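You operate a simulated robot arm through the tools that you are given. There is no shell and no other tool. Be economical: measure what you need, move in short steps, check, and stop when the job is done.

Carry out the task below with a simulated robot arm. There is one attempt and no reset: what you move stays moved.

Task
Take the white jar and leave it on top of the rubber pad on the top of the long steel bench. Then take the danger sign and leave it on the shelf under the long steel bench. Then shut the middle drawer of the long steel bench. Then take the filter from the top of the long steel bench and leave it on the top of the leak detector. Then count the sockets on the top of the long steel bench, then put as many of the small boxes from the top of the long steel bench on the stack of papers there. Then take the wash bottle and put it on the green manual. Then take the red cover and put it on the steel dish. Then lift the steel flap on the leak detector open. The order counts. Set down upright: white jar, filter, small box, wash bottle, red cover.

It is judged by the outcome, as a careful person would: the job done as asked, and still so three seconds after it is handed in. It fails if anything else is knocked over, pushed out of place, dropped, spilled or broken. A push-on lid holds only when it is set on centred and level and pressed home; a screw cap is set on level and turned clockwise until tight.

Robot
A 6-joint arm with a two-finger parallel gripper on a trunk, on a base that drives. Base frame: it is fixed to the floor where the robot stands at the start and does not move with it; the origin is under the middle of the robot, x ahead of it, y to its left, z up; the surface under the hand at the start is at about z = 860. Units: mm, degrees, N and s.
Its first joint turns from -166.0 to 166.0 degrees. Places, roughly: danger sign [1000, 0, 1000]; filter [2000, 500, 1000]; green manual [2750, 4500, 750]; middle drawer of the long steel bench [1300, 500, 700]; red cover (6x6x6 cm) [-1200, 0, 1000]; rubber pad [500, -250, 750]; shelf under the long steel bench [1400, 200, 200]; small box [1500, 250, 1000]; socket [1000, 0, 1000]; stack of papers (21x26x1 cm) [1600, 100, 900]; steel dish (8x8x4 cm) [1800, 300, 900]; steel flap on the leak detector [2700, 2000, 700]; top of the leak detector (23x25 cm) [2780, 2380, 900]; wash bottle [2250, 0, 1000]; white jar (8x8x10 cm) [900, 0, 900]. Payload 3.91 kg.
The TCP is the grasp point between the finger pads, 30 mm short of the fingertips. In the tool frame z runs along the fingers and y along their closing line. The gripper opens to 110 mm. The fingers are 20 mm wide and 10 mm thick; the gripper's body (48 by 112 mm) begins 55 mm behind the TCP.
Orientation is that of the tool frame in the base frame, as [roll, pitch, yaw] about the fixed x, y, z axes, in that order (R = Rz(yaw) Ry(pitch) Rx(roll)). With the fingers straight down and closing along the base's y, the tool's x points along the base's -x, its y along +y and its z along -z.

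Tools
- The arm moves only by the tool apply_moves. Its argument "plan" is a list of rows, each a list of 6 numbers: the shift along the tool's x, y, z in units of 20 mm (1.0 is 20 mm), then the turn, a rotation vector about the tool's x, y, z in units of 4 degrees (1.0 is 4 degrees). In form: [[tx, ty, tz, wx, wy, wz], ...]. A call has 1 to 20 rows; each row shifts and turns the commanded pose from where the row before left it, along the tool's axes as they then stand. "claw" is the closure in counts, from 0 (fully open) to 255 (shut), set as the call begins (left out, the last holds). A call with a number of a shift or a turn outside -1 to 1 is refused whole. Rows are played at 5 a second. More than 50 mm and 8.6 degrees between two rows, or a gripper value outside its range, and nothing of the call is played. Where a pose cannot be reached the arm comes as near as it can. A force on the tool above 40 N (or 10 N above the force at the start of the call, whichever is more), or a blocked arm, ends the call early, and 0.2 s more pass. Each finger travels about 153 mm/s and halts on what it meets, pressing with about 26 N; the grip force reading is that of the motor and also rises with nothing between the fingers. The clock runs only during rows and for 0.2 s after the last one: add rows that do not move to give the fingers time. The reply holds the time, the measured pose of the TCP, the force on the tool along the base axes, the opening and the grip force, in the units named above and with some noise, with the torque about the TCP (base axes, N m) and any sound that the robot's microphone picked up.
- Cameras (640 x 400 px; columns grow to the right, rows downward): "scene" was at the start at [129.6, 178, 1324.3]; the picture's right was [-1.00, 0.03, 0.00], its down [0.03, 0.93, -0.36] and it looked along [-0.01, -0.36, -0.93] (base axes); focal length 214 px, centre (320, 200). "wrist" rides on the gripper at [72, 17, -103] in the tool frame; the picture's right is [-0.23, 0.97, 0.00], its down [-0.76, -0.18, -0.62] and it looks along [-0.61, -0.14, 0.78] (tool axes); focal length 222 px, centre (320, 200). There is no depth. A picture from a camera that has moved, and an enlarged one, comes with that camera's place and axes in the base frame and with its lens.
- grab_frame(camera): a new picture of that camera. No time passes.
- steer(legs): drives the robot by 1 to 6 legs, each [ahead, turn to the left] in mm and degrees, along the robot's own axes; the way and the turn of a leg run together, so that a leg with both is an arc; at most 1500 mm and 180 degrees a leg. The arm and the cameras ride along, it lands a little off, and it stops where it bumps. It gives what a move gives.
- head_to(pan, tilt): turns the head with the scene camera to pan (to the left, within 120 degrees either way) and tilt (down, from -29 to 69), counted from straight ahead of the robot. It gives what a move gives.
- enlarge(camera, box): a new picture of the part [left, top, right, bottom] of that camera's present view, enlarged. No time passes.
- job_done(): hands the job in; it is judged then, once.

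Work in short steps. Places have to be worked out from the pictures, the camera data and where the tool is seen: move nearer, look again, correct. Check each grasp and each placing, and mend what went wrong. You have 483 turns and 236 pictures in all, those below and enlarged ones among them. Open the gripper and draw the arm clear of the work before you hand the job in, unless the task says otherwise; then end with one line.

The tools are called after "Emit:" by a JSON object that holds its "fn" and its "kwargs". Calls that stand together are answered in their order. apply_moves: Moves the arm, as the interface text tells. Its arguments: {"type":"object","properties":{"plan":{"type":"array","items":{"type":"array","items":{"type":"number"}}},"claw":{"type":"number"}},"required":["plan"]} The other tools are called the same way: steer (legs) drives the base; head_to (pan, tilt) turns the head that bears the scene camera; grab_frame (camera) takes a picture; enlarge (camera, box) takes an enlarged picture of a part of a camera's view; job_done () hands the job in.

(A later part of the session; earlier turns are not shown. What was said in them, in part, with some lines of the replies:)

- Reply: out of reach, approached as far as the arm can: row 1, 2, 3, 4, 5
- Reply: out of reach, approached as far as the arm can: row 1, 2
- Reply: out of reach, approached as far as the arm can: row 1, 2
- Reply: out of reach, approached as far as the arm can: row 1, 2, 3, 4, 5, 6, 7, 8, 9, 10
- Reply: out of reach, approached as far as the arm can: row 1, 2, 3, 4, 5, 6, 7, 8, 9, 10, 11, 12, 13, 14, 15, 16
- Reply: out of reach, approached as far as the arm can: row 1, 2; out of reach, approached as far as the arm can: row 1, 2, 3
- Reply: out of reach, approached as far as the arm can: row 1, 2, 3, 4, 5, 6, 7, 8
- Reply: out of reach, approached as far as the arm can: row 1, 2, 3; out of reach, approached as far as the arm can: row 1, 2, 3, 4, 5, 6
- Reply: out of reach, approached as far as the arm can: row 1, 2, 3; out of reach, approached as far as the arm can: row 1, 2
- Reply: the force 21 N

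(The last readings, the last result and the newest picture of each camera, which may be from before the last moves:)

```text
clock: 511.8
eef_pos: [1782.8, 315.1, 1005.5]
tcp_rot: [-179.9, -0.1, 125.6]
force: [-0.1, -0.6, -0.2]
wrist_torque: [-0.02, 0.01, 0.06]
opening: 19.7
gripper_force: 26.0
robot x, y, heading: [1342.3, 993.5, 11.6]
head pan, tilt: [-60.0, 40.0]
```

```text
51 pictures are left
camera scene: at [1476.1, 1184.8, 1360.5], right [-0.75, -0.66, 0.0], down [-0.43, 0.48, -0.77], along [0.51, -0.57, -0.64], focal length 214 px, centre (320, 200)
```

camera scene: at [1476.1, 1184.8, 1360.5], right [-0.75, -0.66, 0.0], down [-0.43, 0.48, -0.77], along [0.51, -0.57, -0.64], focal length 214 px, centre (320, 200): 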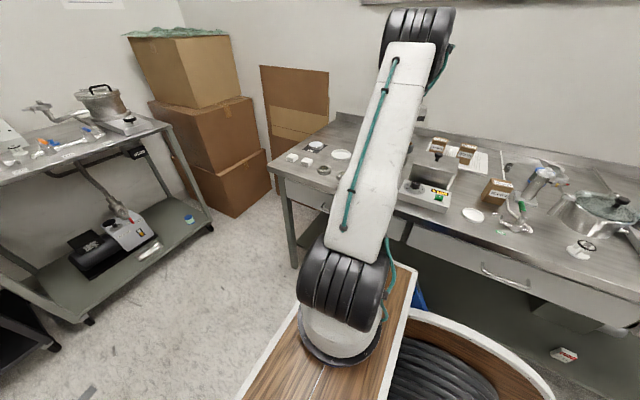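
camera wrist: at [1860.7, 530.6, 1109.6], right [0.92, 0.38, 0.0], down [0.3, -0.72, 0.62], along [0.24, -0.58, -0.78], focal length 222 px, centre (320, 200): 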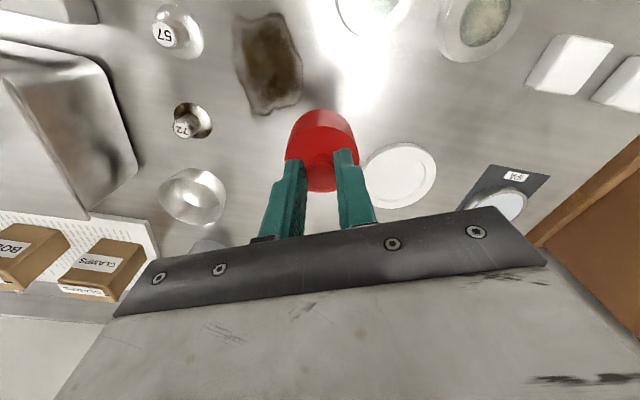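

The dish centre looks ~10 mm further left, near (1775, 310). I shift and lower to just above the rim, then look again.

Emit:
{"fn": "apply_moves", "kwargs": {"plan": [[0, -0.48, 0, 0, 0, 0], [0, 0, 0.9, 0, 0, 0], [0, 0, 0, 0, 0, 0]]}}

Emit:
{"fn": "enlarge", "kwargs": {"camera": "wrist", "box": [200, 50, 440, 230]}}

Emit:
{"fn": "enlarge", "kwargs": {"camera": "scene", "box": [390, 130, 470, 190]}}

```text
clock: 512.5
eef_pos: [1774.5, 309.3, 987.6]
tcp_rot: [-180.0, 0.1, 125.5]
force: [0.3, 0.2, -0.8]
wrist_torque: [0.01, -0.03, -0.01]
opening: 19.9
gripper_force: 26.6
robot x, y, heading: [1340.3, 991.1, 11.3]
head pan, tilt: [-60.0, 40.0]
```

```text
2.22 times, centred on (320, 140) of wrist
camera zoom: at [1744.5, 378.0, 1092.7], right [0.92, 0.38, 0.0], down [0.3, -0.72, 0.62], along [0.24, -0.58, -0.78], focal length 494 px, centre (320, 333)
```

zoom: 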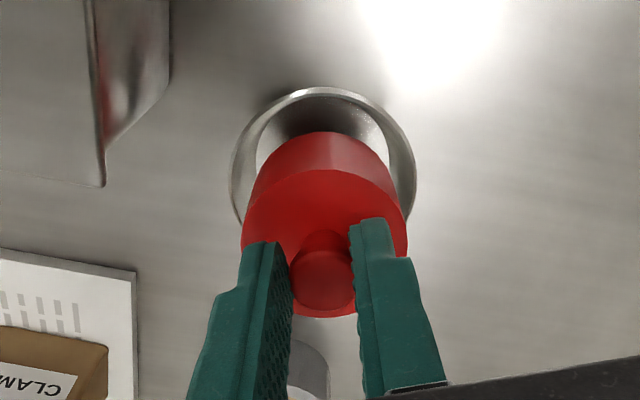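

```text
6.67 times, centred on (430, 160) of scene
camera zoom: at [1476.0, 1184.8, 1360.4], right [-0.75, -0.66, 0.0], down [-0.43, 0.48, -0.77], along [0.51, -0.57, -0.64], focal length 1430 px, centre (-413, 467)
```

zoom: 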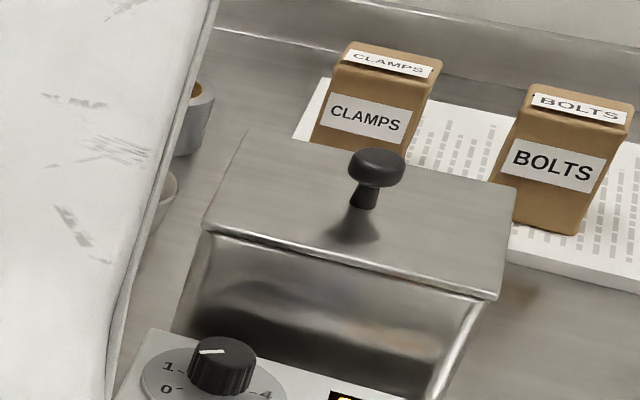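

Now well centred over the dish. I lower into it, watching force.

Emit:
{"fn": "apply_moves", "kwargs": {"plan": [[0, 0, 0.6, 0, 0, 0], [0, 0, 0.5, 0, 0, 0], [0, 0, 0.5, 0, 0, 0], [0, 0, 0, 0, 0, 0]]}}

Emit:
{"fn": "enlarge", "kwargs": {"camera": "wrist", "box": [200, 50, 440, 230]}}

```text
clock: 513.5
eef_pos: [1773.3, 310.7, 957.1]
tcp_rot: [-179.9, 0.0, 125.6]
force: [-0.2, 0.3, -0.7]
wrist_torque: [-0.01, 0.0, 0.0]
opening: 19.7
gripper_force: 25.8
robot x, y, heading: [1337.7, 997.4, 11.7]
head pan, tilt: [-60.0, 40.0]
```

```text
2.22 times, centred on (320, 140) of wrist
camera zoom: at [1744.4, 379.6, 1061.0], right [0.92, 0.38, 0.0], down [0.3, -0.72, 0.62], along [0.24, -0.58, -0.78], focal length 494 px, centre (320, 333)
```

zoom: 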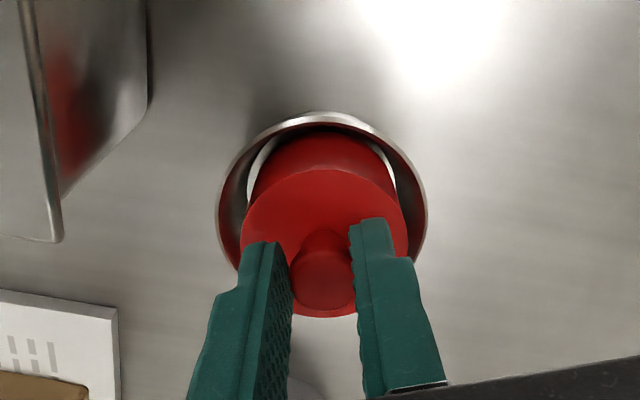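

Entering the dish cleanly. I continue in 3 mm steps.

Emit:
{"fn": "apply_moves", "kwargs": {"plan": [[0, 0, 0.15, 0, 0, 0], [0, 0, 0.15, 0, 0, 0], [0, 0, 0.15, 0, 0, 0], [0, 0, 0, 0, 0, 0]]}}

```text
clock: 514.5
eef_pos: [1774.5, 310.0, 946.6]
tcp_rot: [-179.9, 0.0, 125.5]
force: [0.1, 0.1, 0.4]
wrist_torque: [0.0, -0.01, -0.02]
opening: 20.4
gripper_force: 26.3
robot x, y, heading: [1334.9, 993.4, 11.4]
head pan, tilt: [-60.0, 40.0]
```

Emit:
{"fn": "apply_moves", "kwargs": {"plan": [[0, 0, 0.1, 0, 0, 0], [0, 0, 0.1, 0, 0, 0], [0, 0, 0, 0, 0, 0]]}}

```text
clock: 515.4
eef_pos: [1773.5, 310.3, 943.1]
tcp_rot: [-179.9, -0.1, 125.6]
force: [0.5, -0.8, 0.2]
wrist_torque: [-0.02, -0.04, -0.01]
opening: 20.2
gripper_force: 25.7
robot x, y, heading: [1332.0, 992.8, 11.6]
head pan, tilt: [-60.0, 40.0]
```

Emit:
{"fn": "apply_moves", "kwargs": {"plan": [[0, 0, 0.1, 0, 0, 0], [0, 0, 0.1, 0, 0, 0], [0, 0, 0, 0, 0, 0]]}}

```text
clock: 516.1
eef_pos: [1774.1, 311.1, 941.8]
tcp_rot: [-179.9, 0.2, 125.6]
force: [0.1, -0.4, 4.4]
wrist_torque: [-0.05, -0.05, 0.0]
opening: 20.1
gripper_force: 26.3
robot x, y, heading: [1335.0, 992.1, 11.6]
head pan, tilt: [-60.0, 40.0]
```

Contact. I release and rise.

Emit:
{"fn": "apply_moves", "kwargs": {"claw": 140, "plan": [[0, 0, 0, 0, 0, 0], [0, 0, 0, 0, 0, 0], [0, 0, 0, 0, 0, 0]]}}

Emit:
{"fn": "apply_moves", "kwargs": {"plan": [[0, 0, -0.5, 0, 0, 0], [0, 0, -1, 0, 0, 0], [0, 0, -1, 0, 0, 0], [0, 0, -1, 0, 0, 0], [0.5, 0, -1, 0, 0, 0], [1, 0, -0.5, 0, 0, 0], [0, 0, 0, 0, 0, 0]]}}

Emit:
{"fn": "grab_frame", "kwargs": {"camera": "wrist"}}

```text
clock: 517.0
eef_pos: [1773.7, 311.4, 938.8]
tcp_rot: [-179.9, 0.0, 125.7]
force: [-0.3, 0.1, 0.1]
wrist_torque: [0.03, 0.06, 0.02]
opening: 49.8
gripper_force: 0.1
robot x, y, heading: [1337.4, 997.3, 11.6]
head pan, tilt: [-60.0, 40.0]
```

```text
clock: 518.5
eef_pos: [1757.9, 335.7, 1039.6]
tcp_rot: [-179.9, 0.0, 125.6]
force: [0.1, 0.9, 0.0]
wrist_torque: [-0.02, 0.0, 0.04]
opening: 49.7
gripper_force: 0.0
robot x, y, heading: [1335.2, 993.0, 11.4]
head pan, tilt: [-60.0, 40.0]
```

```text
47 pictures are left
camera wrist: at [1727.7, 404.8, 1144.2], right [0.92, 0.38, 0.0], down [0.3, -0.72, 0.62], along [0.24, -0.58, -0.78], focal length 222 px, centre (320, 200)
```

wrist: 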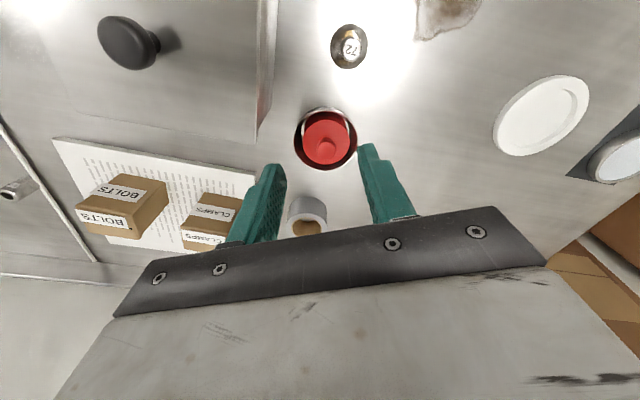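

The red cover stands in the steel dish. Last task: the leak-detector flap. I retract the hand to in front of the robot for driving.

Emit:
{"fn": "apply_moves", "kwargs": {"plan": [[0.3, 0.3, -1, 0, 0, 0], [0.7, 1, -1, 0, 0, 0], [0.7, 1, -1, 0, 0, 0], [0.7, 1, -1, 0, 0, 0], [0.7, 1, -0.5, 0, 0, 0], [0.7, 1, 0, 0, 0, 0], [0.7, 1, 0, 0, 0, 0], [0.7, 1, 0, 0, 0, 0], [0.7, 1, 0, 0, 0, 0], [0.7, 1, 0, 0, 0, 0], [0.7, 1, 0, 0, 0, 0], [0.7, 1, 0, 0, 0, 0], [0.7, 1, 0, 0, 0, 0], [0.7, 1, 0, 0, 0, 0], [0.7, 1, 0, 0, 0, 0], [0.7, 1, 0, 0, 0, 0], [0.7, 1, 0, 0, 0, 0], [0.7, 1, 0, 0, 0, 0], [0.7, 1, 0, 0, 0, 0], [0.7, 1, 0, 0, 0, 0]]}}

Emit:
{"fn": "apply_moves", "kwargs": {"claw": 255, "plan": [[0.7, 1, 0, 0, 0, 0], [0.7, 1, 0, 0, 0, 0], [0.7, 1, 0, 0, 0, 0], [0.7, 1, 0, 0, 0, 0], [0.7, 1, 0, 0, 0, 0], [0.7, 1, 0, 0, 0, 0], [0.7, 1, 0, 0, 0, 0], [0.7, 1, 0, 0, 0, 0], [0.7, 1, 0, 0, 0, 0], [0.7, 1, 0, 0, 0, 0], [0, 0, 0, 0, 0, 0]]}}

Emit:
{"fn": "steer", "kwargs": {"legs": [[900, 0]]}}

Emit:
{"fn": "head_to", "kwargs": {"pan": 30, "tilt": 40}}

Emit:
{"fn": "grab_frame", "kwargs": {"camera": "scene"}}

```text
clock: 522.8
eef_pos: [1911.5, 781.9, 1129.0]
tcp_rot: [-179.9, 0.0, 125.6]
force: [0.4, 0.6, 0.8]
wrist_torque: [0.05, -0.02, -0.02]
opening: 49.6
gripper_force: 0.2
robot x, y, heading: [1335.8, 992.5, 11.7]
head pan, tilt: [-60.0, 40.0]
```

```text
clock: 525.1
eef_pos: [1992.2, 1011.5, 1129.7]
tcp_rot: [-179.9, 0.0, 125.6]
force: [-0.1, -0.2, 0.2]
wrist_torque: [-0.01, -0.04, 0.0]
opening: 0.0
gripper_force: 26.1
robot x, y, heading: [1337.3, 994.8, 11.5]
head pan, tilt: [-60.0, 40.0]
```

```text
clock: 529.9
eef_pos: [2869.7, 1199.6, 1129.2]
tcp_rot: [-179.9, -0.1, 126.1]
force: [0.2, -0.5, -1.6]
wrist_torque: [-0.02, 0.01, 0.0]
opening: 0.1
gripper_force: 25.7
robot x, y, heading: [2215.2, 1171.1, 12.0]
head pan, tilt: [-60.0, 40.0]
```

```text
clock: 531.5
eef_pos: [2870.0, 1199.1, 1128.7]
tcp_rot: [-179.9, 0.0, 126.1]
force: [-0.2, 0.0, -0.1]
wrist_torque: [0.02, -0.03, 0.05]
opening: 0.1
gripper_force: 26.5
robot x, y, heading: [2213.9, 1173.1, 12.0]
head pan, tilt: [30.0, 40.0]
```

```text
46 pictures are left
camera scene: at [2358.6, 1487.9, 1360.4], right [0.67, -0.74, 0.0], down [-0.48, -0.43, -0.77], along [0.57, 0.51, -0.64], focal length 214 px, centre (320, 200)
```

scene: 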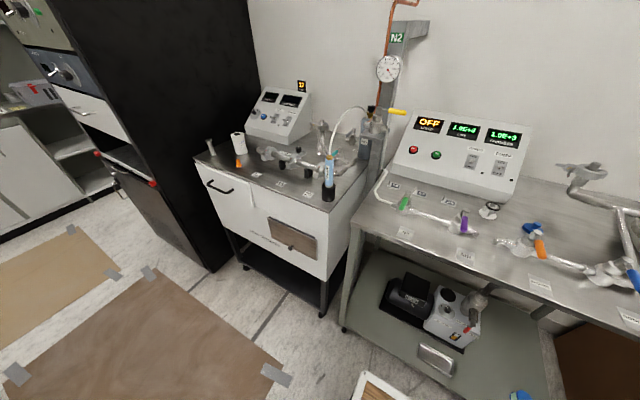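

Emit:
{"fn": "enlarge", "kwargs": {"camera": "scene", "box": [240, 200, 340, 270]}}

```text
5.71 times, centred on (290, 235) of scene
camera zoom: at [2358.6, 1487.9, 1360.4], right [0.67, -0.74, 0.0], down [-0.48, -0.43, -0.77], along [0.57, 0.51, -0.64], focal length 1226 px, centre (491, 0)
```

zoom: 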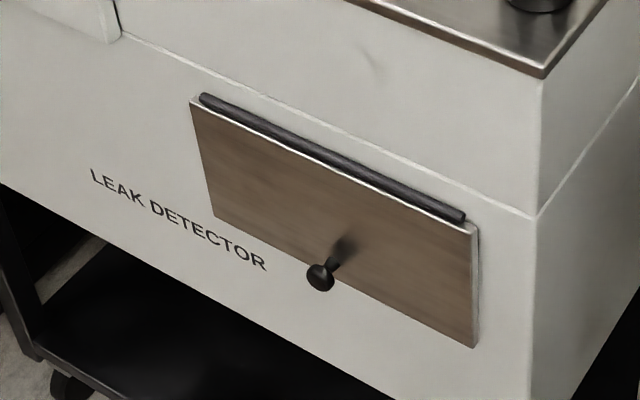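

The flap (v 1229–1458, z 596–737) hinges at the top, with a knob near its bottom at about u 3041, v 1343, z 629. I move the hand out over free floor and down in front of the detector.

Emit:
{"fn": "apply_moves", "kwargs": {"plan": [[0.405, -0.91, 0, 0, 0, 0], [0.405, -0.91, 0, 0, 0, 0], [0.405, -0.91, 0, 0, 0, 0], [0.405, -0.91, 0, 0, 0, 0], [0.405, -0.91, 0, 0, 0, 0], [0.405, -0.91, 0, 0, 0, 0], [0.405, -0.91, 0, 0, 0, 0], [0.405, -0.91, 0, 0, 0, 0], [0.405, -0.91, 0, 0, 0, 0], [0.405, -0.91, 0, 0, 0, 0], [0.91, 0.405, 0.7, 0, 0, 0], [0.91, 0.405, 0.7, 0, 0, 0], [0.91, 0.405, 0.7, 0, 0, 0], [0.91, 0.405, 0.7, 0, 0, 0], [0.91, 0.405, 0.7, 0, 0, 0], [0.91, 0.405, 0.7, 0, 0, 0], [0.91, 0.405, 0.7, 0, 0, 0], [0.91, 0.405, 0.7, 0, 0, 0]]}}

Emit:
{"fn": "apply_moves", "kwargs": {"plan": [[0.91, 0.405, 0.7, 0, 0, 0], [0.91, 0.405, 0.7, 0, 0, 0], [0.91, 0.405, 0.7, 0, 0, 0], [0.91, 0.405, 0.7, 0, 0, 0], [0.91, 0.405, 0.7, 0, 0, 0], [0.91, 0.405, 0.7, 0, 0, 0], [0.91, 0.405, 0.7, 0, 0, 0], [0.91, 0.405, 0.7, 0, 0, 0], [0.91, 0.405, 0.7, 0, 0, 0], [0.91, 0.405, 0.7, 0, 0, 0], [0.91, 0.405, 0.7, 0, 0, 0], [0.91, 0.405, 0.7, 0, 0, 0], [0.91, 0.405, 0, 0, 0, 0], [0.91, 0.405, 0, 0, 0, 0], [0.91, 0.405, 0, 0, 0, 0], [0, 0, 0, 0, 0, 0]]}}

Emit:
{"fn": "grab_frame", "kwargs": {"camera": "scene"}}

```text
clock: 535.3
eef_pos: [2655.2, 1320.5, 1033.1]
tcp_rot: [-179.8, 0.0, 126.1]
force: [0.9, 0.3, -0.2]
wrist_torque: [-0.02, -0.03, 0.01]
opening: 0.3
gripper_force: 25.7
out of reach, approached as far as the arm can: row 15, 16, 17, 18
robot x, y, heading: [2217.5, 1176.4, 12.1]
head pan, tilt: [30.0, 40.0]
```

```text
clock: 538.7
eef_pos: [2595.6, 1613.6, 869.3]
tcp_rot: [-179.8, 0.0, 126.1]
force: [0.6, -0.2, -0.4]
wrist_torque: [0.0, -0.03, 0.04]
opening: 0.0
gripper_force: 25.8
out of reach, approached as far as the arm can: row 1
robot x, y, heading: [2214.5, 1172.7, 11.9]
head pan, tilt: [30.0, 40.0]
```

```text
44 pictures are left
camera scene: at [2358.6, 1488.0, 1360.4], right [0.67, -0.74, 0.0], down [-0.48, -0.43, -0.77], along [0.57, 0.51, -0.64], focal length 214 px, centre (320, 200)
```

scene: 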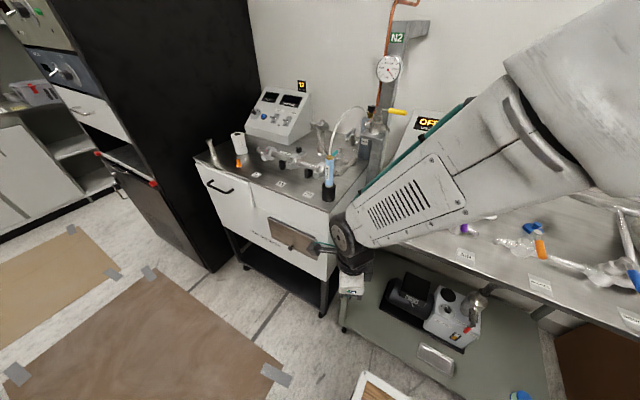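

I rotate the tool to face the detector (yaw to −168°), then tilt it to horizontal.

Emit:
{"fn": "apply_moves", "kwargs": {"plan": [[0, 0, 0, 0, 0, -1], [0, 0, 0, 0, 0, -1], [0, 0, 0, 0, 0, -1], [0, 0, 0, 0, 0, -1], [0, 0, 0, 0, 0, -1], [0, 0, 0, 0, 0, -1], [0, 0, 0, 0, 0, -1], [0, 0, 0, 0, 0, -1], [0, 0, 0, 0, 0, -1], [0, 0, 0, 0, 0, -1], [0, 0, 0, 0, 0, -1], [0, 0, 0, 0, 0, -1], [0, 0, 0, 0, 0, -1], [0, 0, 0, 0, 0, -1], [0, 0, 0, 0, 0, -1], [0, 0, 0, 0, 0, -1], [0, 0, 0, 0, 0, -0.45], [0, 0, 0, 0, 0, 0]]}}

Emit:
{"fn": "apply_moves", "kwargs": {"plan": [[0, 0, 0, 0, -1, 0], [0, 0, 0, 0, -1, 0], [0, 0, 0, 0, -1, 0], [0, 0, 0, 0, -1, 0], [0, 0, 0, 0, -1, 0], [0, 0, 0, 0, -1, 0], [0, 0, 0, 0, -1, 0], [0, 0, 0, 0, -1, 0], [0, 0, 0, 0, -1, 0], [0, 0, 0, 0, -1, 0], [0, 0, 0, 0, -1, 0], [0, 0, 0, 0, -1, 0], [0, 0, 0, 0, -1, 0], [0, 0, 0, 0, -1, 0], [0, 0, 0, 0, -1, 0], [0, 0, 0, 0, -1, 0], [0, 0, 0, 0, -1, 0], [0, 0, 0, 0, -1, 0], [0, 0, 0, 0, 0, 0]]}}

Emit:
{"fn": "grab_frame", "kwargs": {"camera": "wrist"}}

```text
clock: 542.5
eef_pos: [2597.0, 1613.8, 869.2]
tcp_rot: [-180.0, -0.1, -168.0]
force: [-0.1, -0.1, -0.2]
wrist_torque: [0.02, 0.0, -0.02]
opening: 0.0
gripper_force: 25.9
robot x, y, heading: [2217.4, 1176.5, 11.9]
head pan, tilt: [30.0, 40.0]
```

```text
clock: 546.5
eef_pos: [2597.3, 1611.9, 869.9]
tcp_rot: [-179.9, 72.0, -167.9]
force: [-0.3, 0.5, 0.2]
wrist_torque: [0.0, 0.01, -0.03]
opening: 0.0
gripper_force: 26.1
robot x, y, heading: [2210.8, 1174.9, 11.8]
head pan, tilt: [30.0, 40.0]
```

```text
43 pictures are left
camera wrist: at [2473.6, 1604.5, 833.7], right [-0.13, 0.97, 0.22], down [-0.31, -0.25, 0.92], along [0.94, 0.05, 0.33], focal length 222 px, centre (320, 200)
```

wrist: 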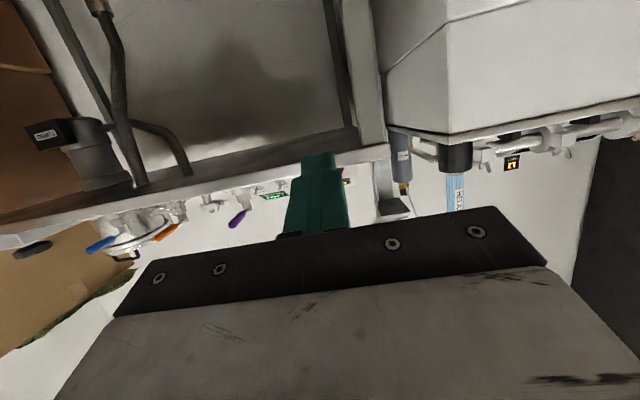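

I set the tilt to 60°, then go down and across to in front of the knob.

Emit:
{"fn": "apply_moves", "kwargs": {"plan": [[0, 0, 0, 0, 1, 0], [0, 0, 0, 0, 1, 0], [0, 0, 0, 0, 1, 0], [0.61, 0.98, 0.35, 0, 0, 0], [0.61, 0.98, 0.35, 0, 0, 0], [0.61, 0.98, 0.35, 0, 0, 0], [0.61, 0.98, 0.35, 0, 0, 0], [0.61, 0.98, 0.35, 0, 0, 0], [0.61, 0.98, 0.35, 0, 0, 0], [0.61, 0.98, 0.35, 0, 0, 0], [0.61, 0.98, 0.35, 0, 0, 0], [0.61, 0.98, 0.35, 0, 0, 0], [0.61, 0.98, 0.35, 0, 0, 0], [0.61, 0.98, 0.35, 0, 0, 0], [0.61, 0.98, 0.35, 0, 0, 0], [0.61, 0.98, 0.35, 0, 0, 0], [0.61, 0.98, 0.35, 0, 0, 0], [0.61, 0.98, 0.35, 0, 0, 0], [0.61, 0.98, 0.35, 0, 0, 0]]}}

Emit:
{"fn": "grab_frame", "kwargs": {"camera": "wrist"}}

Emit:
{"fn": "enlarge", "kwargs": {"camera": "scene", "box": [220, 190, 380, 300]}}

```text
clock: 550.5
eef_pos: [2531.6, 1921.6, 644.7]
tcp_rot: [-179.9, 59.8, -168.0]
force: [1.0, 0.6, -0.2]
wrist_torque: [0.03, 0.03, 0.0]
opening: 0.0
gripper_force: 26.6
robot x, y, heading: [2213.4, 1176.6, 12.0]
head pan, tilt: [30.0, 40.0]
```

```text
42 pictures are left
camera wrist: at [2404.2, 1911.6, 633.9], right [-0.09, 0.98, 0.2], down [-0.12, -0.21, 0.97], along [0.99, 0.06, 0.13], focal length 222 px, centre (320, 200)
```

wrist: 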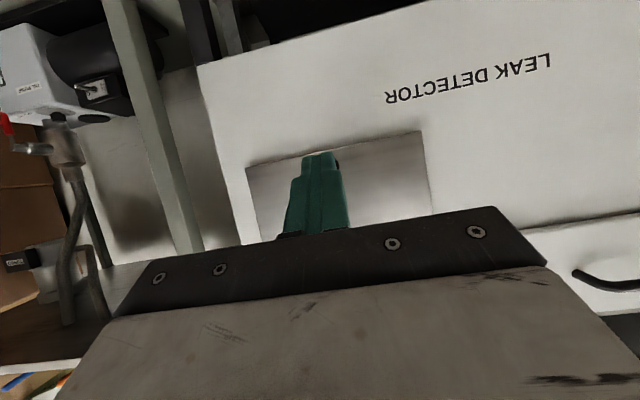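

```text
3.64 times, centred on (300, 245) of scene
camera zoom: at [2358.5, 1488.1, 1360.4], right [0.67, -0.74, 0.0], down [-0.48, -0.43, -0.77], along [0.57, 0.51, -0.64], focal length 780 px, centre (393, 36)
```

zoom: 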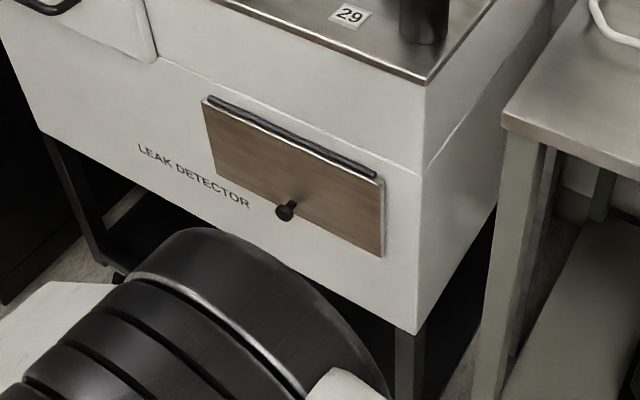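

By triangulating both views: flap face at u≈3054, hinge z≈749, bottom z≈611; knob head about (u 3028, v 1334, z 647). I open to ~45 mm and approach most of the way.

Emit:
{"fn": "apply_moves", "kwargs": {"claw": 150, "plan": [[-0.553, -0.086, 0.843, 0, 0, 0], [-0.553, -0.086, 0.843, 0, 0, 0], [-0.553, -0.086, 0.843, 0, 0, 0], [-0.553, -0.086, 0.843, 0, 0, 0], [0, 0, 0, 0, 0, 0]]}}

Emit:
{"fn": "grab_frame", "kwargs": {"camera": "wrist"}}

Emit:
{"fn": "enlarge", "kwargs": {"camera": "scene", "box": [240, 200, 340, 270]}}

```text
clock: 551.7
eef_pos: [2611.7, 1930.1, 648.0]
tcp_rot: [-179.9, 59.9, -167.9]
force: [-0.3, -0.5, 0.0]
wrist_torque: [0.0, 0.02, 0.0]
opening: 45.4
gripper_force: 0.0
robot x, y, heading: [2213.9, 1174.5, 11.9]
head pan, tilt: [30.0, 40.0]
```

```text
40 pictures are left
camera wrist: at [2483.2, 1920.4, 639.0], right [-0.09, 0.98, 0.2], down [-0.12, -0.21, 0.97], along [0.99, 0.06, 0.13], focal length 222 px, centre (320, 200)
```

wrist: 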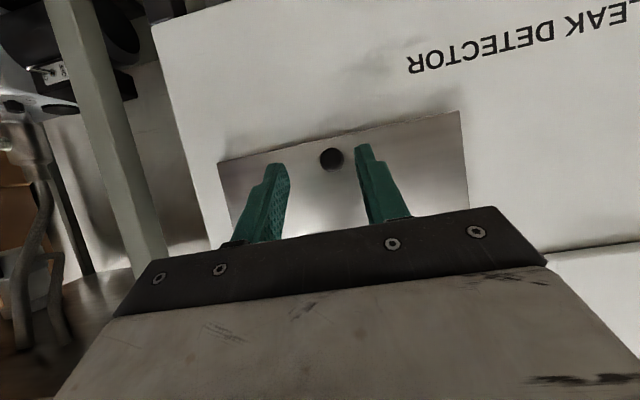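

```text
5.71 times, centred on (290, 235) of scene
camera zoom: at [2358.5, 1488.2, 1360.4], right [0.67, -0.74, 0.0], down [-0.48, -0.43, -0.77], along [0.57, 0.51, -0.64], focal length 1226 px, centre (491, 0)
```

zoom: 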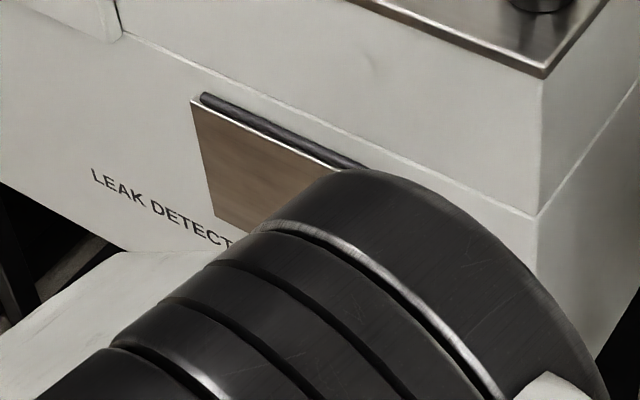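

The knob is visible between the fingers: head at about u 3039, v 1341, z 632. I advance and close on it.

Emit:
{"fn": "apply_moves", "kwargs": {"plan": [[-0.42, 0.067, 0.93, 0, 0, 0], [-0.42, 0.067, 0.93, 0, 0, 0], [-0.42, 0.067, 0.93, 0, 0, 0], [0, 0, 0, 0, 0, 0]]}}

Emit:
{"fn": "grab_frame", "kwargs": {"camera": "wrist"}}

```text
clock: 552.7
eef_pos: [2670.3, 1946.9, 642.2]
tcp_rot: [-179.9, 60.0, -168.0]
force: [0.1, -0.5, 0.7]
wrist_torque: [0.0, -0.01, -0.01]
opening: 45.4
gripper_force: 0.0
robot x, y, heading: [2216.2, 1176.0, 11.6]
head pan, tilt: [30.0, 40.0]
```

```text
38 pictures are left
camera wrist: at [2542.2, 1937.8, 632.0], right [-0.09, 0.98, 0.2], down [-0.12, -0.21, 0.97], along [0.99, 0.06, 0.13], focal length 222 px, centre (320, 200)
```

wrist: 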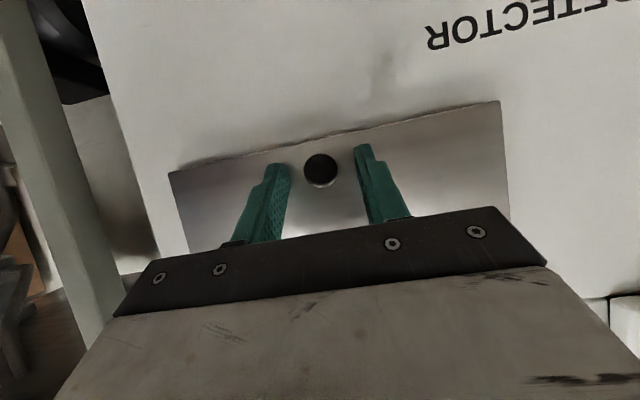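

Knob lies between the fingertips. I close on it.

Emit:
{"fn": "apply_moves", "kwargs": {"claw": 255, "plan": [[0, 0, 0, 0, 0, 0], [0, 0, 0, 0, 0, 0], [0, 0, 0, 0, 0, 0], [0, 0, 0, 0, 0, 0]]}}

```text
clock: 553.7
eef_pos: [2669.6, 1948.1, 641.7]
tcp_rot: [-179.9, 59.9, -167.9]
force: [1.6, 12.7, -1.6]
wrist_torque: [0.04, 0.47, 0.21]
opening: 21.1
gripper_force: 45.5
robot x, y, heading: [2215.1, 1174.5, 11.8]
head pan, tilt: [30.0, 40.0]
```

Gripped. I swing the knob along the hinge arc: first ~20°, checking the forces.

Emit:
{"fn": "apply_moves", "kwargs": {"plan": [[0, 0.08, 0, 0, 0, 0], [0.14, 0, -0.5, 0, 0, 0], [0.14, 0, -0.5, 0, 0, 0], [0.065, 0, -0.51, 0, 0, 0], [0.065, 0, -0.51, 0, 0, 0], [0, 0, 0, 0, 0, 0]]}}

Emit:
{"fn": "grab_frame", "kwargs": {"camera": "wrist"}}

```text
clock: 555.1
eef_pos: [2631.1, 1940.9, 655.0]
tcp_rot: [-179.8, 59.8, -167.9]
force: [11.2, 9.1, 1.0]
wrist_torque: [-0.16, 1.05, 0.15]
opening: 21.5
gripper_force: 45.3
robot x, y, heading: [2215.1, 1175.9, 11.6]
head pan, tilt: [30.0, 40.0]
```

```text
37 pictures are left
camera wrist: at [2503.7, 1930.8, 644.5], right [-0.09, 0.98, 0.2], down [-0.12, -0.21, 0.97], along [0.99, 0.06, 0.13], focal length 222 px, centre (320, 200)
```

wrist: 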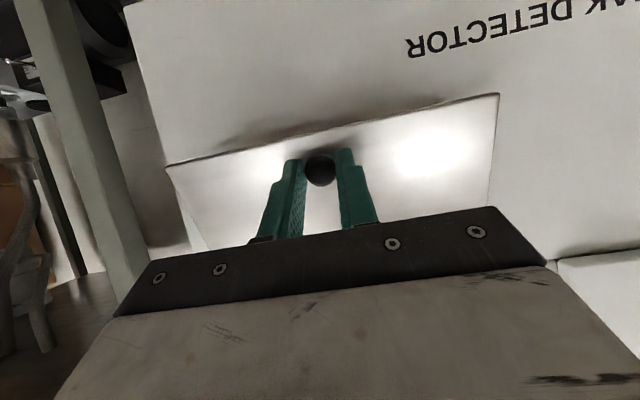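

The flap is coming open. I continue to about 50°.

Emit:
{"fn": "apply_moves", "kwargs": {"plan": [[-0.025, 0, -0.505, 0, 0, 0], [-0.025, 0, -0.505, 0, 0, 0], [-0.13, 0, -0.505, 0, 0, 0], [-0.13, 0, -0.505, 0, 0, 0], [0, 0, 0, 0, 0, 0]]}}

Emit:
{"fn": "apply_moves", "kwargs": {"plan": [[-0.21, 0, -0.465, 0, 0, 0], [-0.21, 0, -0.465, 0, 0, 0], [0, 0, 0, 0, 0, 0]]}}

Emit:
{"fn": "grab_frame", "kwargs": {"camera": "wrist"}}

```text
clock: 556.3
eef_pos: [2600.0, 1934.7, 680.8]
tcp_rot: [-179.9, 59.8, -168.0]
force: [0.2, 0.5, 0.6]
wrist_torque: [0.0, 0.03, 0.01]
opening: 0.0
gripper_force: 38.3
robot x, y, heading: [2215.8, 1175.1, 11.8]
head pan, tilt: [30.0, 40.0]
```

```text
clock: 557.1
eef_pos: [2589.6, 1932.5, 696.4]
tcp_rot: [-179.8, 59.9, -167.9]
force: [-0.1, 0.2, -0.1]
wrist_torque: [0.0, 0.04, -0.02]
opening: 0.2
gripper_force: 38.0
robot x, y, heading: [2216.3, 1175.6, 12.1]
head pan, tilt: [30.0, 40.0]
```

```text
36 pictures are left
camera wrist: at [2461.3, 1922.2, 686.9], right [-0.09, 0.98, 0.2], down [-0.12, -0.2, 0.97], along [0.99, 0.06, 0.13], focal length 222 px, centre (320, 200)
```

wrist: 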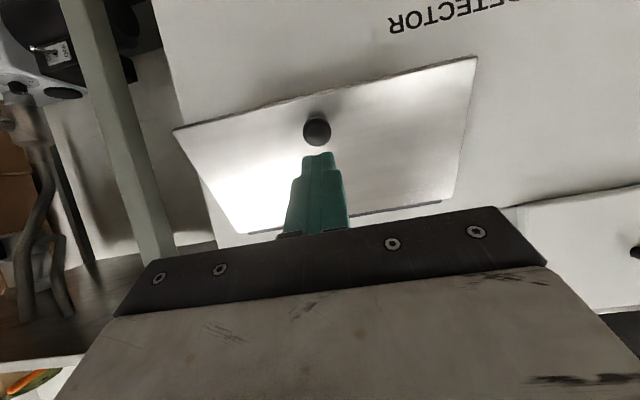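

The fingers slipped off but the flap stays partly open (~30°) by friction, and my tool is now square to it. I back off, open, and re-centre on the knob.

Emit:
{"fn": "apply_moves", "kwargs": {"plan": [[0, 0, -0.8, 0, 0, 0], [0, 0, -0.8, 0, 0, 0], [0, 0, 0, 0, 0, 0]]}}

Emit:
{"fn": "apply_moves", "kwargs": {"claw": 150, "plan": [[0.67, 0, 0, 0, 0, 0], [0, 0, 0.5, 0, 0, 0], [0, 0, 0.5, 0, 0, 0], [0, 0, 0.5, 0, 0, 0], [0, 0, 0, 0, 0, 0]]}}

Emit:
{"fn": "grab_frame", "kwargs": {"camera": "wrist"}}

```text
clock: 557.9
eef_pos: [2561.9, 1925.7, 714.0]
tcp_rot: [-179.8, 59.9, -167.9]
force: [-0.1, -0.3, -0.9]
wrist_torque: [0.03, 0.01, 0.02]
opening: 0.0
gripper_force: 37.6
robot x, y, heading: [2214.4, 1173.7, 11.8]
head pan, tilt: [30.0, 40.0]
```

```text
clock: 559.1
eef_pos: [2580.7, 1931.0, 686.3]
tcp_rot: [-179.9, 59.9, -168.0]
force: [-0.7, 0.3, -0.7]
wrist_torque: [-0.02, -0.01, 0.0]
opening: 45.4
gripper_force: 0.1
robot x, y, heading: [2213.3, 1175.4, 11.8]
head pan, tilt: [30.0, 40.0]
```

```text
35 pictures are left
camera wrist: at [2452.9, 1920.8, 676.6], right [-0.09, 0.98, 0.2], down [-0.12, -0.21, 0.97], along [0.99, 0.06, 0.13], focal length 222 px, centre (320, 200)
```

wrist: 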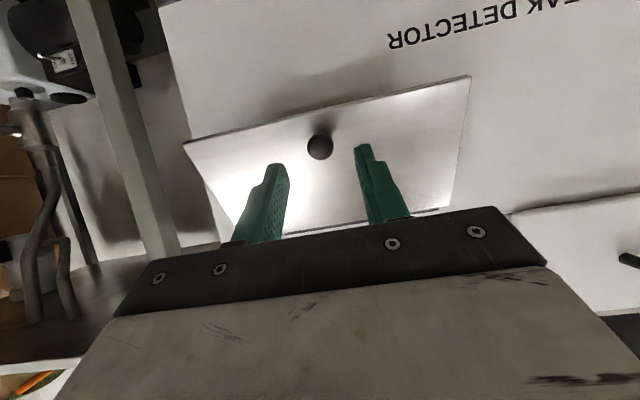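

Aligned. I advance 42 mm and grip the knob again.

Emit:
{"fn": "apply_moves", "kwargs": {"plan": [[0, -0.09, 0.7, 0, 0, 0], [0, 0, 0.7, 0, 0, 0], [0, 0, 0.7, 0, 0, 0], [0, 0, 0, 0, 0, 0]]}}

Emit:
{"fn": "grab_frame", "kwargs": {"camera": "wrist"}}

```text
clock: 560.1
eef_pos: [2616.4, 1936.6, 665.8]
tcp_rot: [-180.0, 59.9, -168.1]
force: [0.4, -0.5, 0.7]
wrist_torque: [-0.01, 0.02, -0.05]
opening: 45.4
gripper_force: 0.1
robot x, y, heading: [2215.6, 1175.1, 11.6]
head pan, tilt: [30.0, 40.0]
```

```text
34 pictures are left
camera wrist: at [2487.5, 1926.7, 655.6], right [-0.09, 0.98, 0.2], down [-0.12, -0.21, 0.97], along [0.99, 0.06, 0.13], focal length 222 px, centre (320, 200)
```

wrist: 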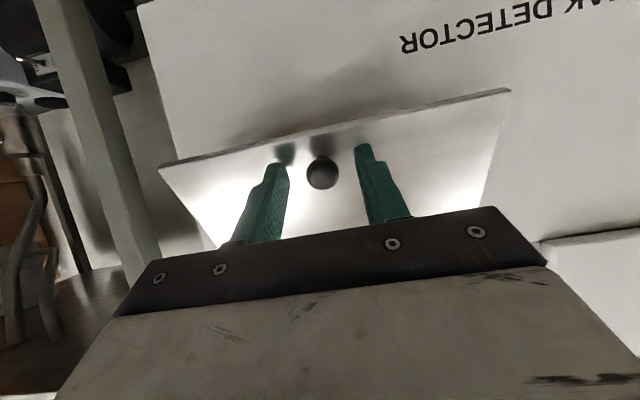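

I close and swing with the tool turning together with the flap (3 rows of 4°), then check.

Emit:
{"fn": "apply_moves", "kwargs": {"claw": 255, "plan": [[0, 0, 0, 0, 0, 0], [0, 0, 0, 0, 0, 0], [0, 0, 0, 0, 0, 0], [0, 0, 0, 0, 0, 0]]}}

Emit:
{"fn": "apply_moves", "kwargs": {"plan": [[-0.14, 0, -0.405, 0, 1, 0], [-0.14, 0, -0.405, 0, 1, 0], [-0.14, 0, -0.405, 0, 1, 0], [0, 0, 0, 0, 0, 0]]}}

```text
clock: 561.1
eef_pos: [2615.0, 1936.9, 666.3]
tcp_rot: [-179.9, 59.9, -168.0]
force: [2.4, 14.6, -2.0]
wrist_torque: [0.05, 0.45, 0.34]
opening: 21.2
gripper_force: 45.6
robot x, y, heading: [2218.4, 1175.0, 11.9]
head pan, tilt: [30.0, 40.0]
```

```text
clock: 562.1
eef_pos: [2600.9, 1934.1, 686.9]
tcp_rot: [179.9, 47.9, -168.1]
force: [12.0, 31.2, 9.0]
wrist_torque: [0.37, 0.0, 0.56]
opening: 21.3
gripper_force: 45.1
robot x, y, heading: [2219.7, 1171.5, 12.1]
head pan, tilt: [30.0, 40.0]
```

Sideways force is growing; I ease +4 mm along v.

Emit:
{"fn": "apply_moves", "kwargs": {"plan": [[0, 0.15, 0, 0, 0, 0], [0, 0, 0, 0, 0, 0]]}}

```text
clock: 562.7
eef_pos: [2601.5, 1935.7, 686.5]
tcp_rot: [-179.8, 48.0, -168.1]
force: [11.1, 2.7, 19.0]
wrist_torque: [0.3, -1.43, 0.02]
opening: 21.1
gripper_force: 44.8
robot x, y, heading: [2212.8, 1175.4, 12.1]
head pan, tilt: [30.0, 40.0]
```

I continue with a slightly tighter arc.

Emit:
{"fn": "apply_moves", "kwargs": {"plan": [[-0.2, 0.03, -0.4, 0, 1, 0], [-0.18, 0.03, -0.4, 0, 1, 0], [-0.16, 0.03, -0.4, 0, 1, 0], [0, 0, 0, 0, 0, 0]]}}

Emit:
{"fn": "grab_frame", "kwargs": {"camera": "wrist"}}

```text
clock: 563.7
eef_pos: [2593.0, 1932.5, 709.0]
tcp_rot: [-179.7, 35.7, -168.1]
force: [13.1, -14.2, 0.6]
wrist_torque: [-0.32, 0.12, -0.25]
opening: 21.1
gripper_force: 45.3
robot x, y, heading: [2215.9, 1177.5, 11.9]
head pan, tilt: [30.0, 40.0]
```

```text
33 pictures are left
camera wrist: at [2471.0, 1925.1, 751.5], right [-0.02, 0.99, 0.13], down [0.28, -0.12, 0.95], along [0.96, 0.05, -0.28], focal length 222 px, centre (320, 200)
```

wrist: 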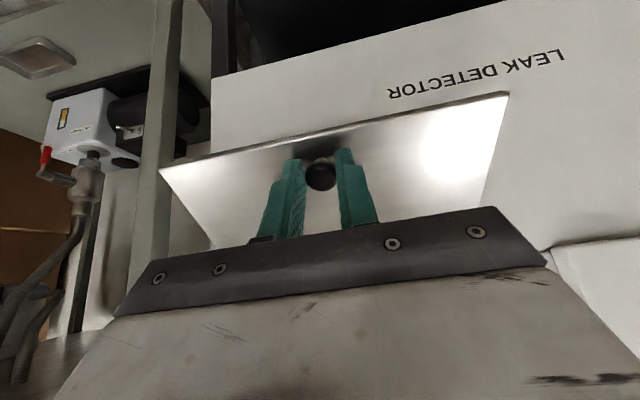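

It follows well (~54°). I continue.

Emit:
{"fn": "apply_moves", "kwargs": {"plan": [[-0.17, -0.05, -0.4, 0, 1, 0], [-0.16, 0, -0.4, 0, 1, 0], [-0.16, 0, -0.4, 0, 1, 0], [0, 0, 0, 0, 0, 0]]}}

Emit:
{"fn": "apply_moves", "kwargs": {"plan": [[-0.15, 0, -0.4, 0, 1, 0], [-0.15, 0, -0.4, 0, 1, 0], [-0.15, 0, -0.4, 0, 1, 0], [0, 0, 0, 0, 0, 0]]}}

```text
clock: 564.7
eef_pos: [2587.6, 1932.5, 735.9]
tcp_rot: [-179.9, 23.8, -168.1]
force: [7.5, -17.1, -12.2]
wrist_torque: [-0.59, 1.24, -0.25]
opening: 21.4
gripper_force: 45.3
robot x, y, heading: [2211.5, 1174.5, 11.7]
head pan, tilt: [30.0, 40.0]
```

```text
clock: 565.7
eef_pos: [2589.3, 1932.3, 762.7]
tcp_rot: [-180.0, 11.8, -168.1]
force: [6.4, -25.2, -5.3]
wrist_torque: [-0.7, 0.47, -0.18]
opening: 20.9
gripper_force: 45.3
robot x, y, heading: [2215.6, 1177.6, 11.7]
head pan, tilt: [30.0, 40.0]
```

~78° now. I relieve the sideways force and go on to about 98°.

Emit:
{"fn": "apply_moves", "kwargs": {"plan": [[-0.15, -0.12, -0.4, 0, 1, 0], [-0.15, 0, -0.4, 0, 1, 0], [-0.15, 0, -0.4, 0, 1, 0], [0, 0, 0, 0, 0, 0]]}}

Emit:
{"fn": "apply_moves", "kwargs": {"plan": [[-0.14, -0.03, -0.4, 0, 1, 0], [-0.14, 0, -0.4, 0, 1, 0], [0, 0, 0, 0, 0, 0]]}}

Emit:
{"fn": "grab_frame", "kwargs": {"camera": "wrist"}}

Emit:
{"fn": "grab_frame", "kwargs": {"camera": "scene"}}

```text
clock: 566.7
eef_pos: [2595.4, 1934.1, 787.5]
tcp_rot: [180.0, 0.0, -168.1]
force: [17.5, 5.9, -5.1]
wrist_torque: [0.12, -0.28, 0.08]
opening: 21.3
gripper_force: 44.7
robot x, y, heading: [2212.8, 1176.0, 11.9]
head pan, tilt: [30.0, 40.0]
```

```text
clock: 567.5
eef_pos: [2599.1, 1933.8, 799.7]
tcp_rot: [-179.9, -8.3, -168.0]
force: [0.8, 23.6, -29.7]
wrist_torque: [0.51, 0.22, 0.14]
opening: 21.4
gripper_force: 44.8
robot x, y, heading: [2216.8, 1173.5, 12.0]
head pan, tilt: [30.0, 40.0]
```

```text
32 pictures are left
camera wrist: at [2537.7, 1938.9, 913.7], right [0.02, 1.0, -0.04], down [0.86, 0.0, 0.51], along [0.51, -0.04, -0.86], focal length 222 px, centre (320, 200)
```

wrist: 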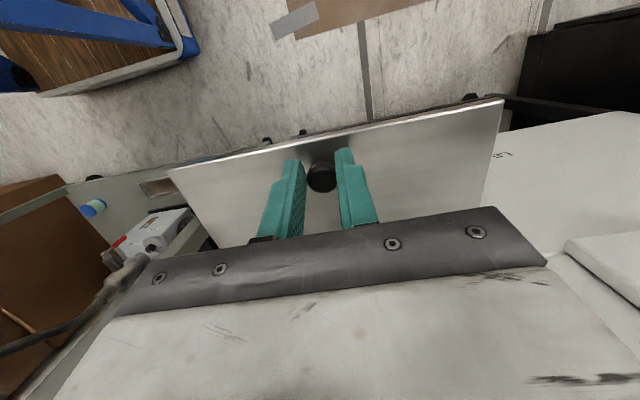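

```text
31 pictures are left
camera scene: at [2358.5, 1490.4, 1359.8], right [0.67, -0.74, 0.0], down [-0.48, -0.43, -0.77], along [0.57, 0.51, -0.64], focal length 214 px, centre (320, 200)
```

scene: 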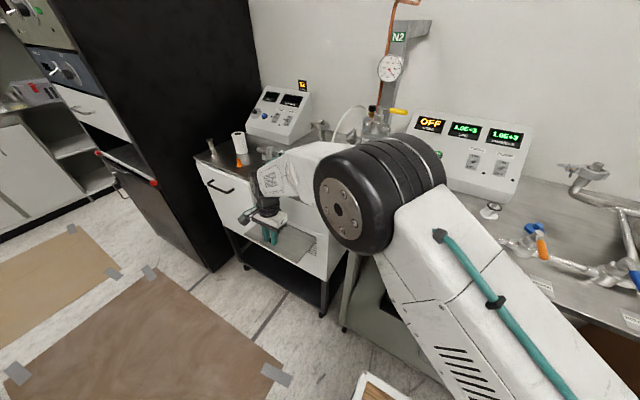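

The flap seems at its stop (~95°). I ease the pull, open the fingers and back off along the tool axis, then check it stays.

Emit:
{"fn": "apply_moves", "kwargs": {"plan": [[0, 0, 0.12, 0, 0, 0], [0, 0, 0, 0, 0, 0]]}}

Emit:
{"fn": "apply_moves", "kwargs": {"claw": 150, "plan": [[0, 0, 0, 0, 0, 0], [0, 0, 0, 0, 0, 0], [0, 0, 0, 0, 0, 0]]}}

Emit:
{"fn": "apply_moves", "kwargs": {"plan": [[0, 0, -0.5, 0, 0, 0], [0, 0, -1, 0, 0, 0], [0.3, 0, -1, 0, 0, 0], [0.5, 0, -1, 0, 0, 0], [0, 0, 0, 0, 0, 0]]}}

Emit:
{"fn": "grab_frame", "kwargs": {"camera": "wrist"}}

```text
clock: 568.1
eef_pos: [2598.3, 1934.3, 799.1]
tcp_rot: [-179.9, -8.2, -168.1]
force: [-9.0, 15.1, -16.2]
wrist_torque: [0.38, 0.66, 0.0]
opening: 21.4
gripper_force: 44.7
robot x, y, heading: [2215.3, 1175.0, 11.8]
head pan, tilt: [30.0, 40.0]
```

```text
clock: 568.9
eef_pos: [2600.3, 1933.5, 799.1]
tcp_rot: [-179.9, -8.0, -168.1]
force: [1.2, 0.3, -1.2]
wrist_torque: [0.01, 0.0, -0.03]
opening: 45.3
gripper_force: 0.1
robot x, y, heading: [2216.8, 1178.9, 11.8]
head pan, tilt: [30.0, 40.0]
```

```text
clock: 570.1
eef_pos: [2593.9, 1932.5, 870.9]
tcp_rot: [-179.9, -8.1, -168.1]
force: [1.1, -0.7, 0.5]
wrist_torque: [0.01, -0.01, 0.02]
opening: 45.1
gripper_force: 0.1
robot x, y, heading: [2213.4, 1173.9, 11.9]
head pan, tilt: [30.0, 40.0]
```

```text
30 pictures are left
camera wrist: at [2533.2, 1936.6, 984.9], right [0.02, 1.0, -0.03], down [0.86, 0.0, 0.51], along [0.51, -0.04, -0.86], focal length 222 px, centre (320, 200)
```

wrist: 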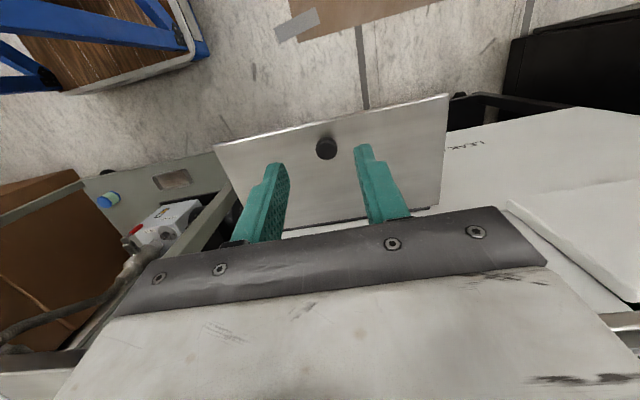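

The flap stays open by itself. I draw the arm clear and check the flap from the head camera.

Emit:
{"fn": "apply_moves", "kwargs": {"plan": [[1, 0, -0.2, 0, 0, 0], [1, 0, -0.2, 0, 0, 0], [1, 0, -0.2, 0, 0, 0], [1, -0.5, -0.2, 0, 0, 0], [1, -1, 0, 0, 0, 0], [1, -1, 0, 0, 0, 0], [1, -1, 0, 0, 0, 0], [0.5, -1, 0, 0, 0, 0], [0.5, -1, 0, 0, 0, 0], [0, -1, 0, 0, 0, 0], [0, -1, 0, 0, 0, 0], [0, -1, 0, 0, 0, 0], [0, 0, 0, 0, 0, 0]]}}

Emit:
{"fn": "grab_frame", "kwargs": {"camera": "scene"}}

Emit:
{"fn": "enlarge", "kwargs": {"camera": "scene", "box": [190, 110, 370, 290]}}

```text
clock: 572.9
eef_pos: [2475.5, 1731.8, 909.8]
tcp_rot: [-179.9, -8.1, -168.1]
force: [0.4, -0.2, 0.5]
wrist_torque: [-0.01, 0.0, 0.03]
opening: 44.8
gripper_force: 0.0
robot x, y, heading: [2218.0, 1177.8, 11.7]
head pan, tilt: [30.0, 40.0]
```

```text
29 pictures are left
camera scene: at [2358.5, 1488.3, 1360.4], right [0.67, -0.74, 0.0], down [-0.48, -0.43, -0.77], along [0.57, 0.51, -0.64], focal length 214 px, centre (320, 200)
```

scene: 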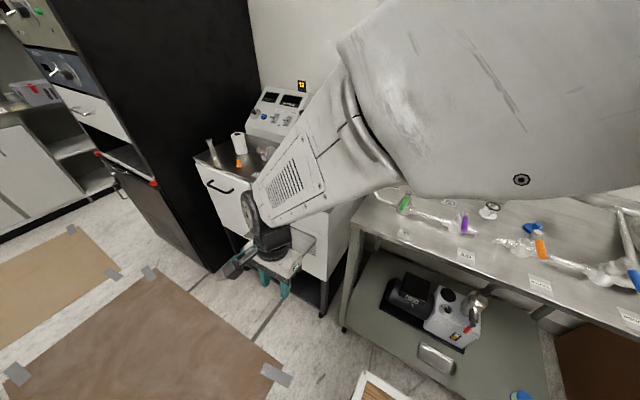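

```text
2.22 times, centred on (280, 200) of scene
camera zoom: at [2358.5, 1488.3, 1360.4], right [0.67, -0.74, 0.0], down [-0.48, -0.43, -0.77], along [0.57, 0.51, -0.64], focal length 477 px, centre (409, 200)
```

zoom: 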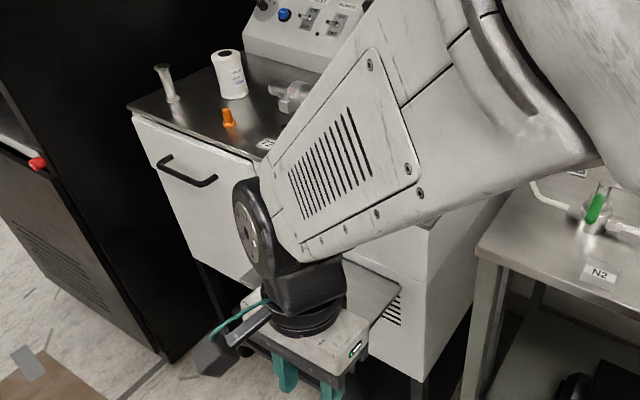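

Flap is open, louvres visible behind it, filter still upright. I back the base 250 mm to clear and take a last check of flap and bench.

Emit:
{"fn": "steer", "kwargs": {"legs": [[-250, 0]]}}

Emit:
{"fn": "head_to", "kwargs": {"pan": 35, "tilt": 30}}

Emit:
{"fn": "grab_frame", "kwargs": {"camera": "scene"}}

Emit:
{"fn": "grab_frame", "kwargs": {"camera": "wrist"}}

```text
clock: 574.8
eef_pos: [2227.2, 1680.5, 909.2]
tcp_rot: [-179.9, -8.1, -168.0]
force: [-0.6, -0.8, 1.3]
wrist_torque: [-0.02, -0.01, 0.0]
opening: 45.3
gripper_force: 0.2
robot x, y, heading: [1965.1, 1124.5, 11.9]
head pan, tilt: [30.0, 40.0]
```

```text
clock: 575.5
eef_pos: [2226.5, 1680.0, 910.6]
tcp_rot: [-179.9, -8.1, -168.1]
force: [-0.1, 0.9, -0.6]
wrist_torque: [-0.01, -0.02, -0.05]
opening: 45.3
gripper_force: 0.1
robot x, y, heading: [1968.3, 1123.4, 12.0]
head pan, tilt: [35.0, 30.0]
```

```text
27 pictures are left
camera scene: at [2109.7, 1444.6, 1375.7], right [0.73, -0.68, 0.0], down [-0.34, -0.37, -0.87], along [0.59, 0.63, -0.5], focal length 214 px, centre (320, 200)
```

scene: 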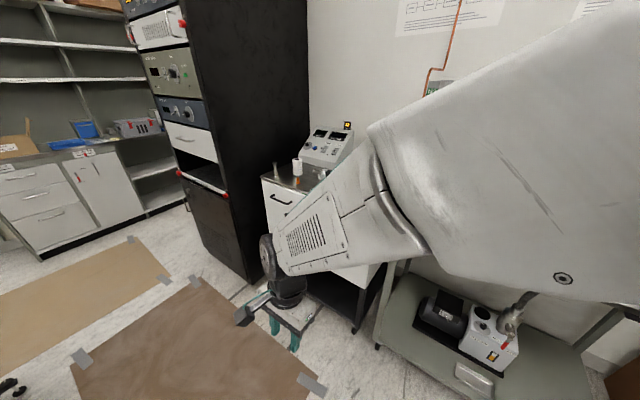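

```text
26 pictures are left
camera wrist: at [2166.3, 1684.6, 1022.7], right [0.02, 1.0, -0.03], down [0.86, 0.0, 0.51], along [0.51, -0.04, -0.86], focal length 222 px, centre (320, 200)
```

wrist: 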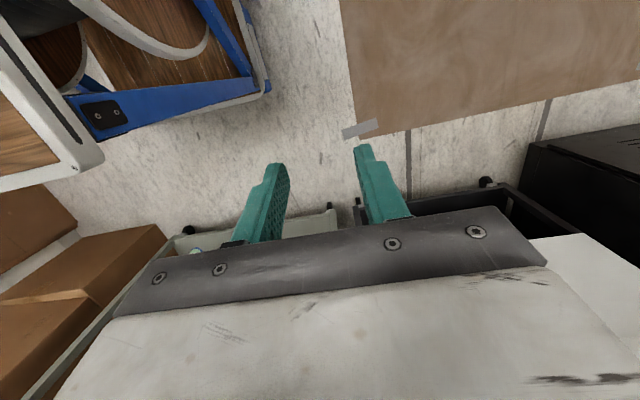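

The arm blocks the view; I move it to the right and look again at flap and bench.

Emit:
{"fn": "apply_moves", "kwargs": {"claw": 0, "plan": [[-0.3, -1, -0.5, 0, 0, 0], [-0.3, -1, -0.5, 0, 0, 0], [-0.3, -1, -0.5, 0, 0, 0], [-0.3, -1, -0.5, 0, 0, 0], [-0.3, -1, -0.5, 0, 0, 0], [-0.3, -1, -0.5, 0, 0, 0], [-0.3, -1, -0.5, 0, 0, 0], [-0.3, -1, -0.5, 0, 0, 0], [-0.3, -1, -0.5, 0, 0, 0], [-0.3, -1, -0.5, 0, 0, 0], [-0.3, -1, -0.5, 0, 0, 0], [-0.3, -1, -0.5, 0, 0, 0], [-0.3, -1, -0.5, 0, 0, 0], [-0.3, -1, -0.5, 0, 0, 0], [-0.3, -1, -0.5, 0, 0, 0], [-0.3, -1, -0.5, 0, 0, 0], [-0.3, -1, -0.5, 0, 0, 0], [-0.3, -1, -0.5, 0, 0, 0], [-0.3, -1, -0.5, 0, 0, 0], [-0.3, -1, -0.5, 0, 0, 0]]}}

Emit:
{"fn": "enlarge", "kwargs": {"camera": "scene", "box": [230, 110, 410, 260]}}

Emit:
{"fn": "head_to", "kwargs": {"pan": -75, "tilt": 35}}

Emit:
{"fn": "grab_frame", "kwargs": {"camera": "scene"}}

```text
clock: 579.7
eef_pos: [2454.8, 1321.0, 1090.7]
tcp_rot: [-179.8, -8.1, -168.0]
force: [0.4, 0.5, 0.0]
wrist_torque: [0.01, 0.0, -0.01]
opening: 110.0
gripper_force: 0.0
robot x, y, heading: [1971.4, 1123.0, 11.7]
head pan, tilt: [35.0, 30.0]
```

```text
2.67 times, centred on (320, 185) of scene
camera zoom: at [2109.8, 1444.6, 1375.7], right [0.73, -0.68, 0.0], down [-0.34, -0.37, -0.87], along [0.59, 0.63, -0.5], focal length 572 px, centre (320, 240)
```

zoom: 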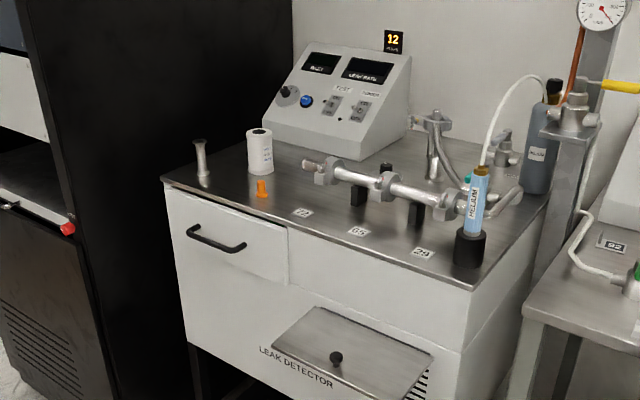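

```text
clock: 581.5
eef_pos: [2455.1, 1321.0, 1091.5]
tcp_rot: [-179.8, -8.1, -168.0]
force: [0.4, 0.1, 0.0]
wrist_torque: [0.0, 0.0, -0.02]
opening: 109.7
gripper_force: 0.1
robot x, y, heading: [1965.2, 1120.5, 12.0]
head pan, tilt: [-75.0, 35.0]
```

```text
24 pictures are left
camera scene: at [2088.0, 1300.0, 1368.0], right [-0.89, -0.45, 0.0], down [-0.26, 0.51, -0.82], along [0.37, -0.73, -0.57], focal length 214 px, centre (320, 200)
```

scene: 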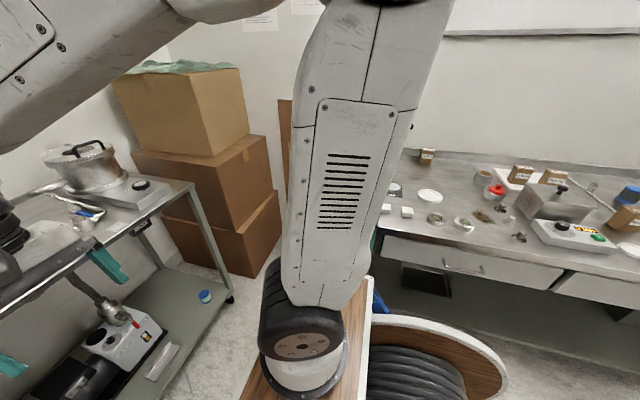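

Everything checks out. The flap has stayed open, the filter, boxes and cover are standing, the drawers are shut, and the gripper is open and clear of the work. I hand the job in.

Emit:
{"fn": "job_done", "kwargs": {}}

```text
The job is handed in.
```

All eight steps are done in the order you gave, and the job is handed in. I counted two sockets on the bench, so two small boxes (BOLTS and CLAMPS) are on the papers.
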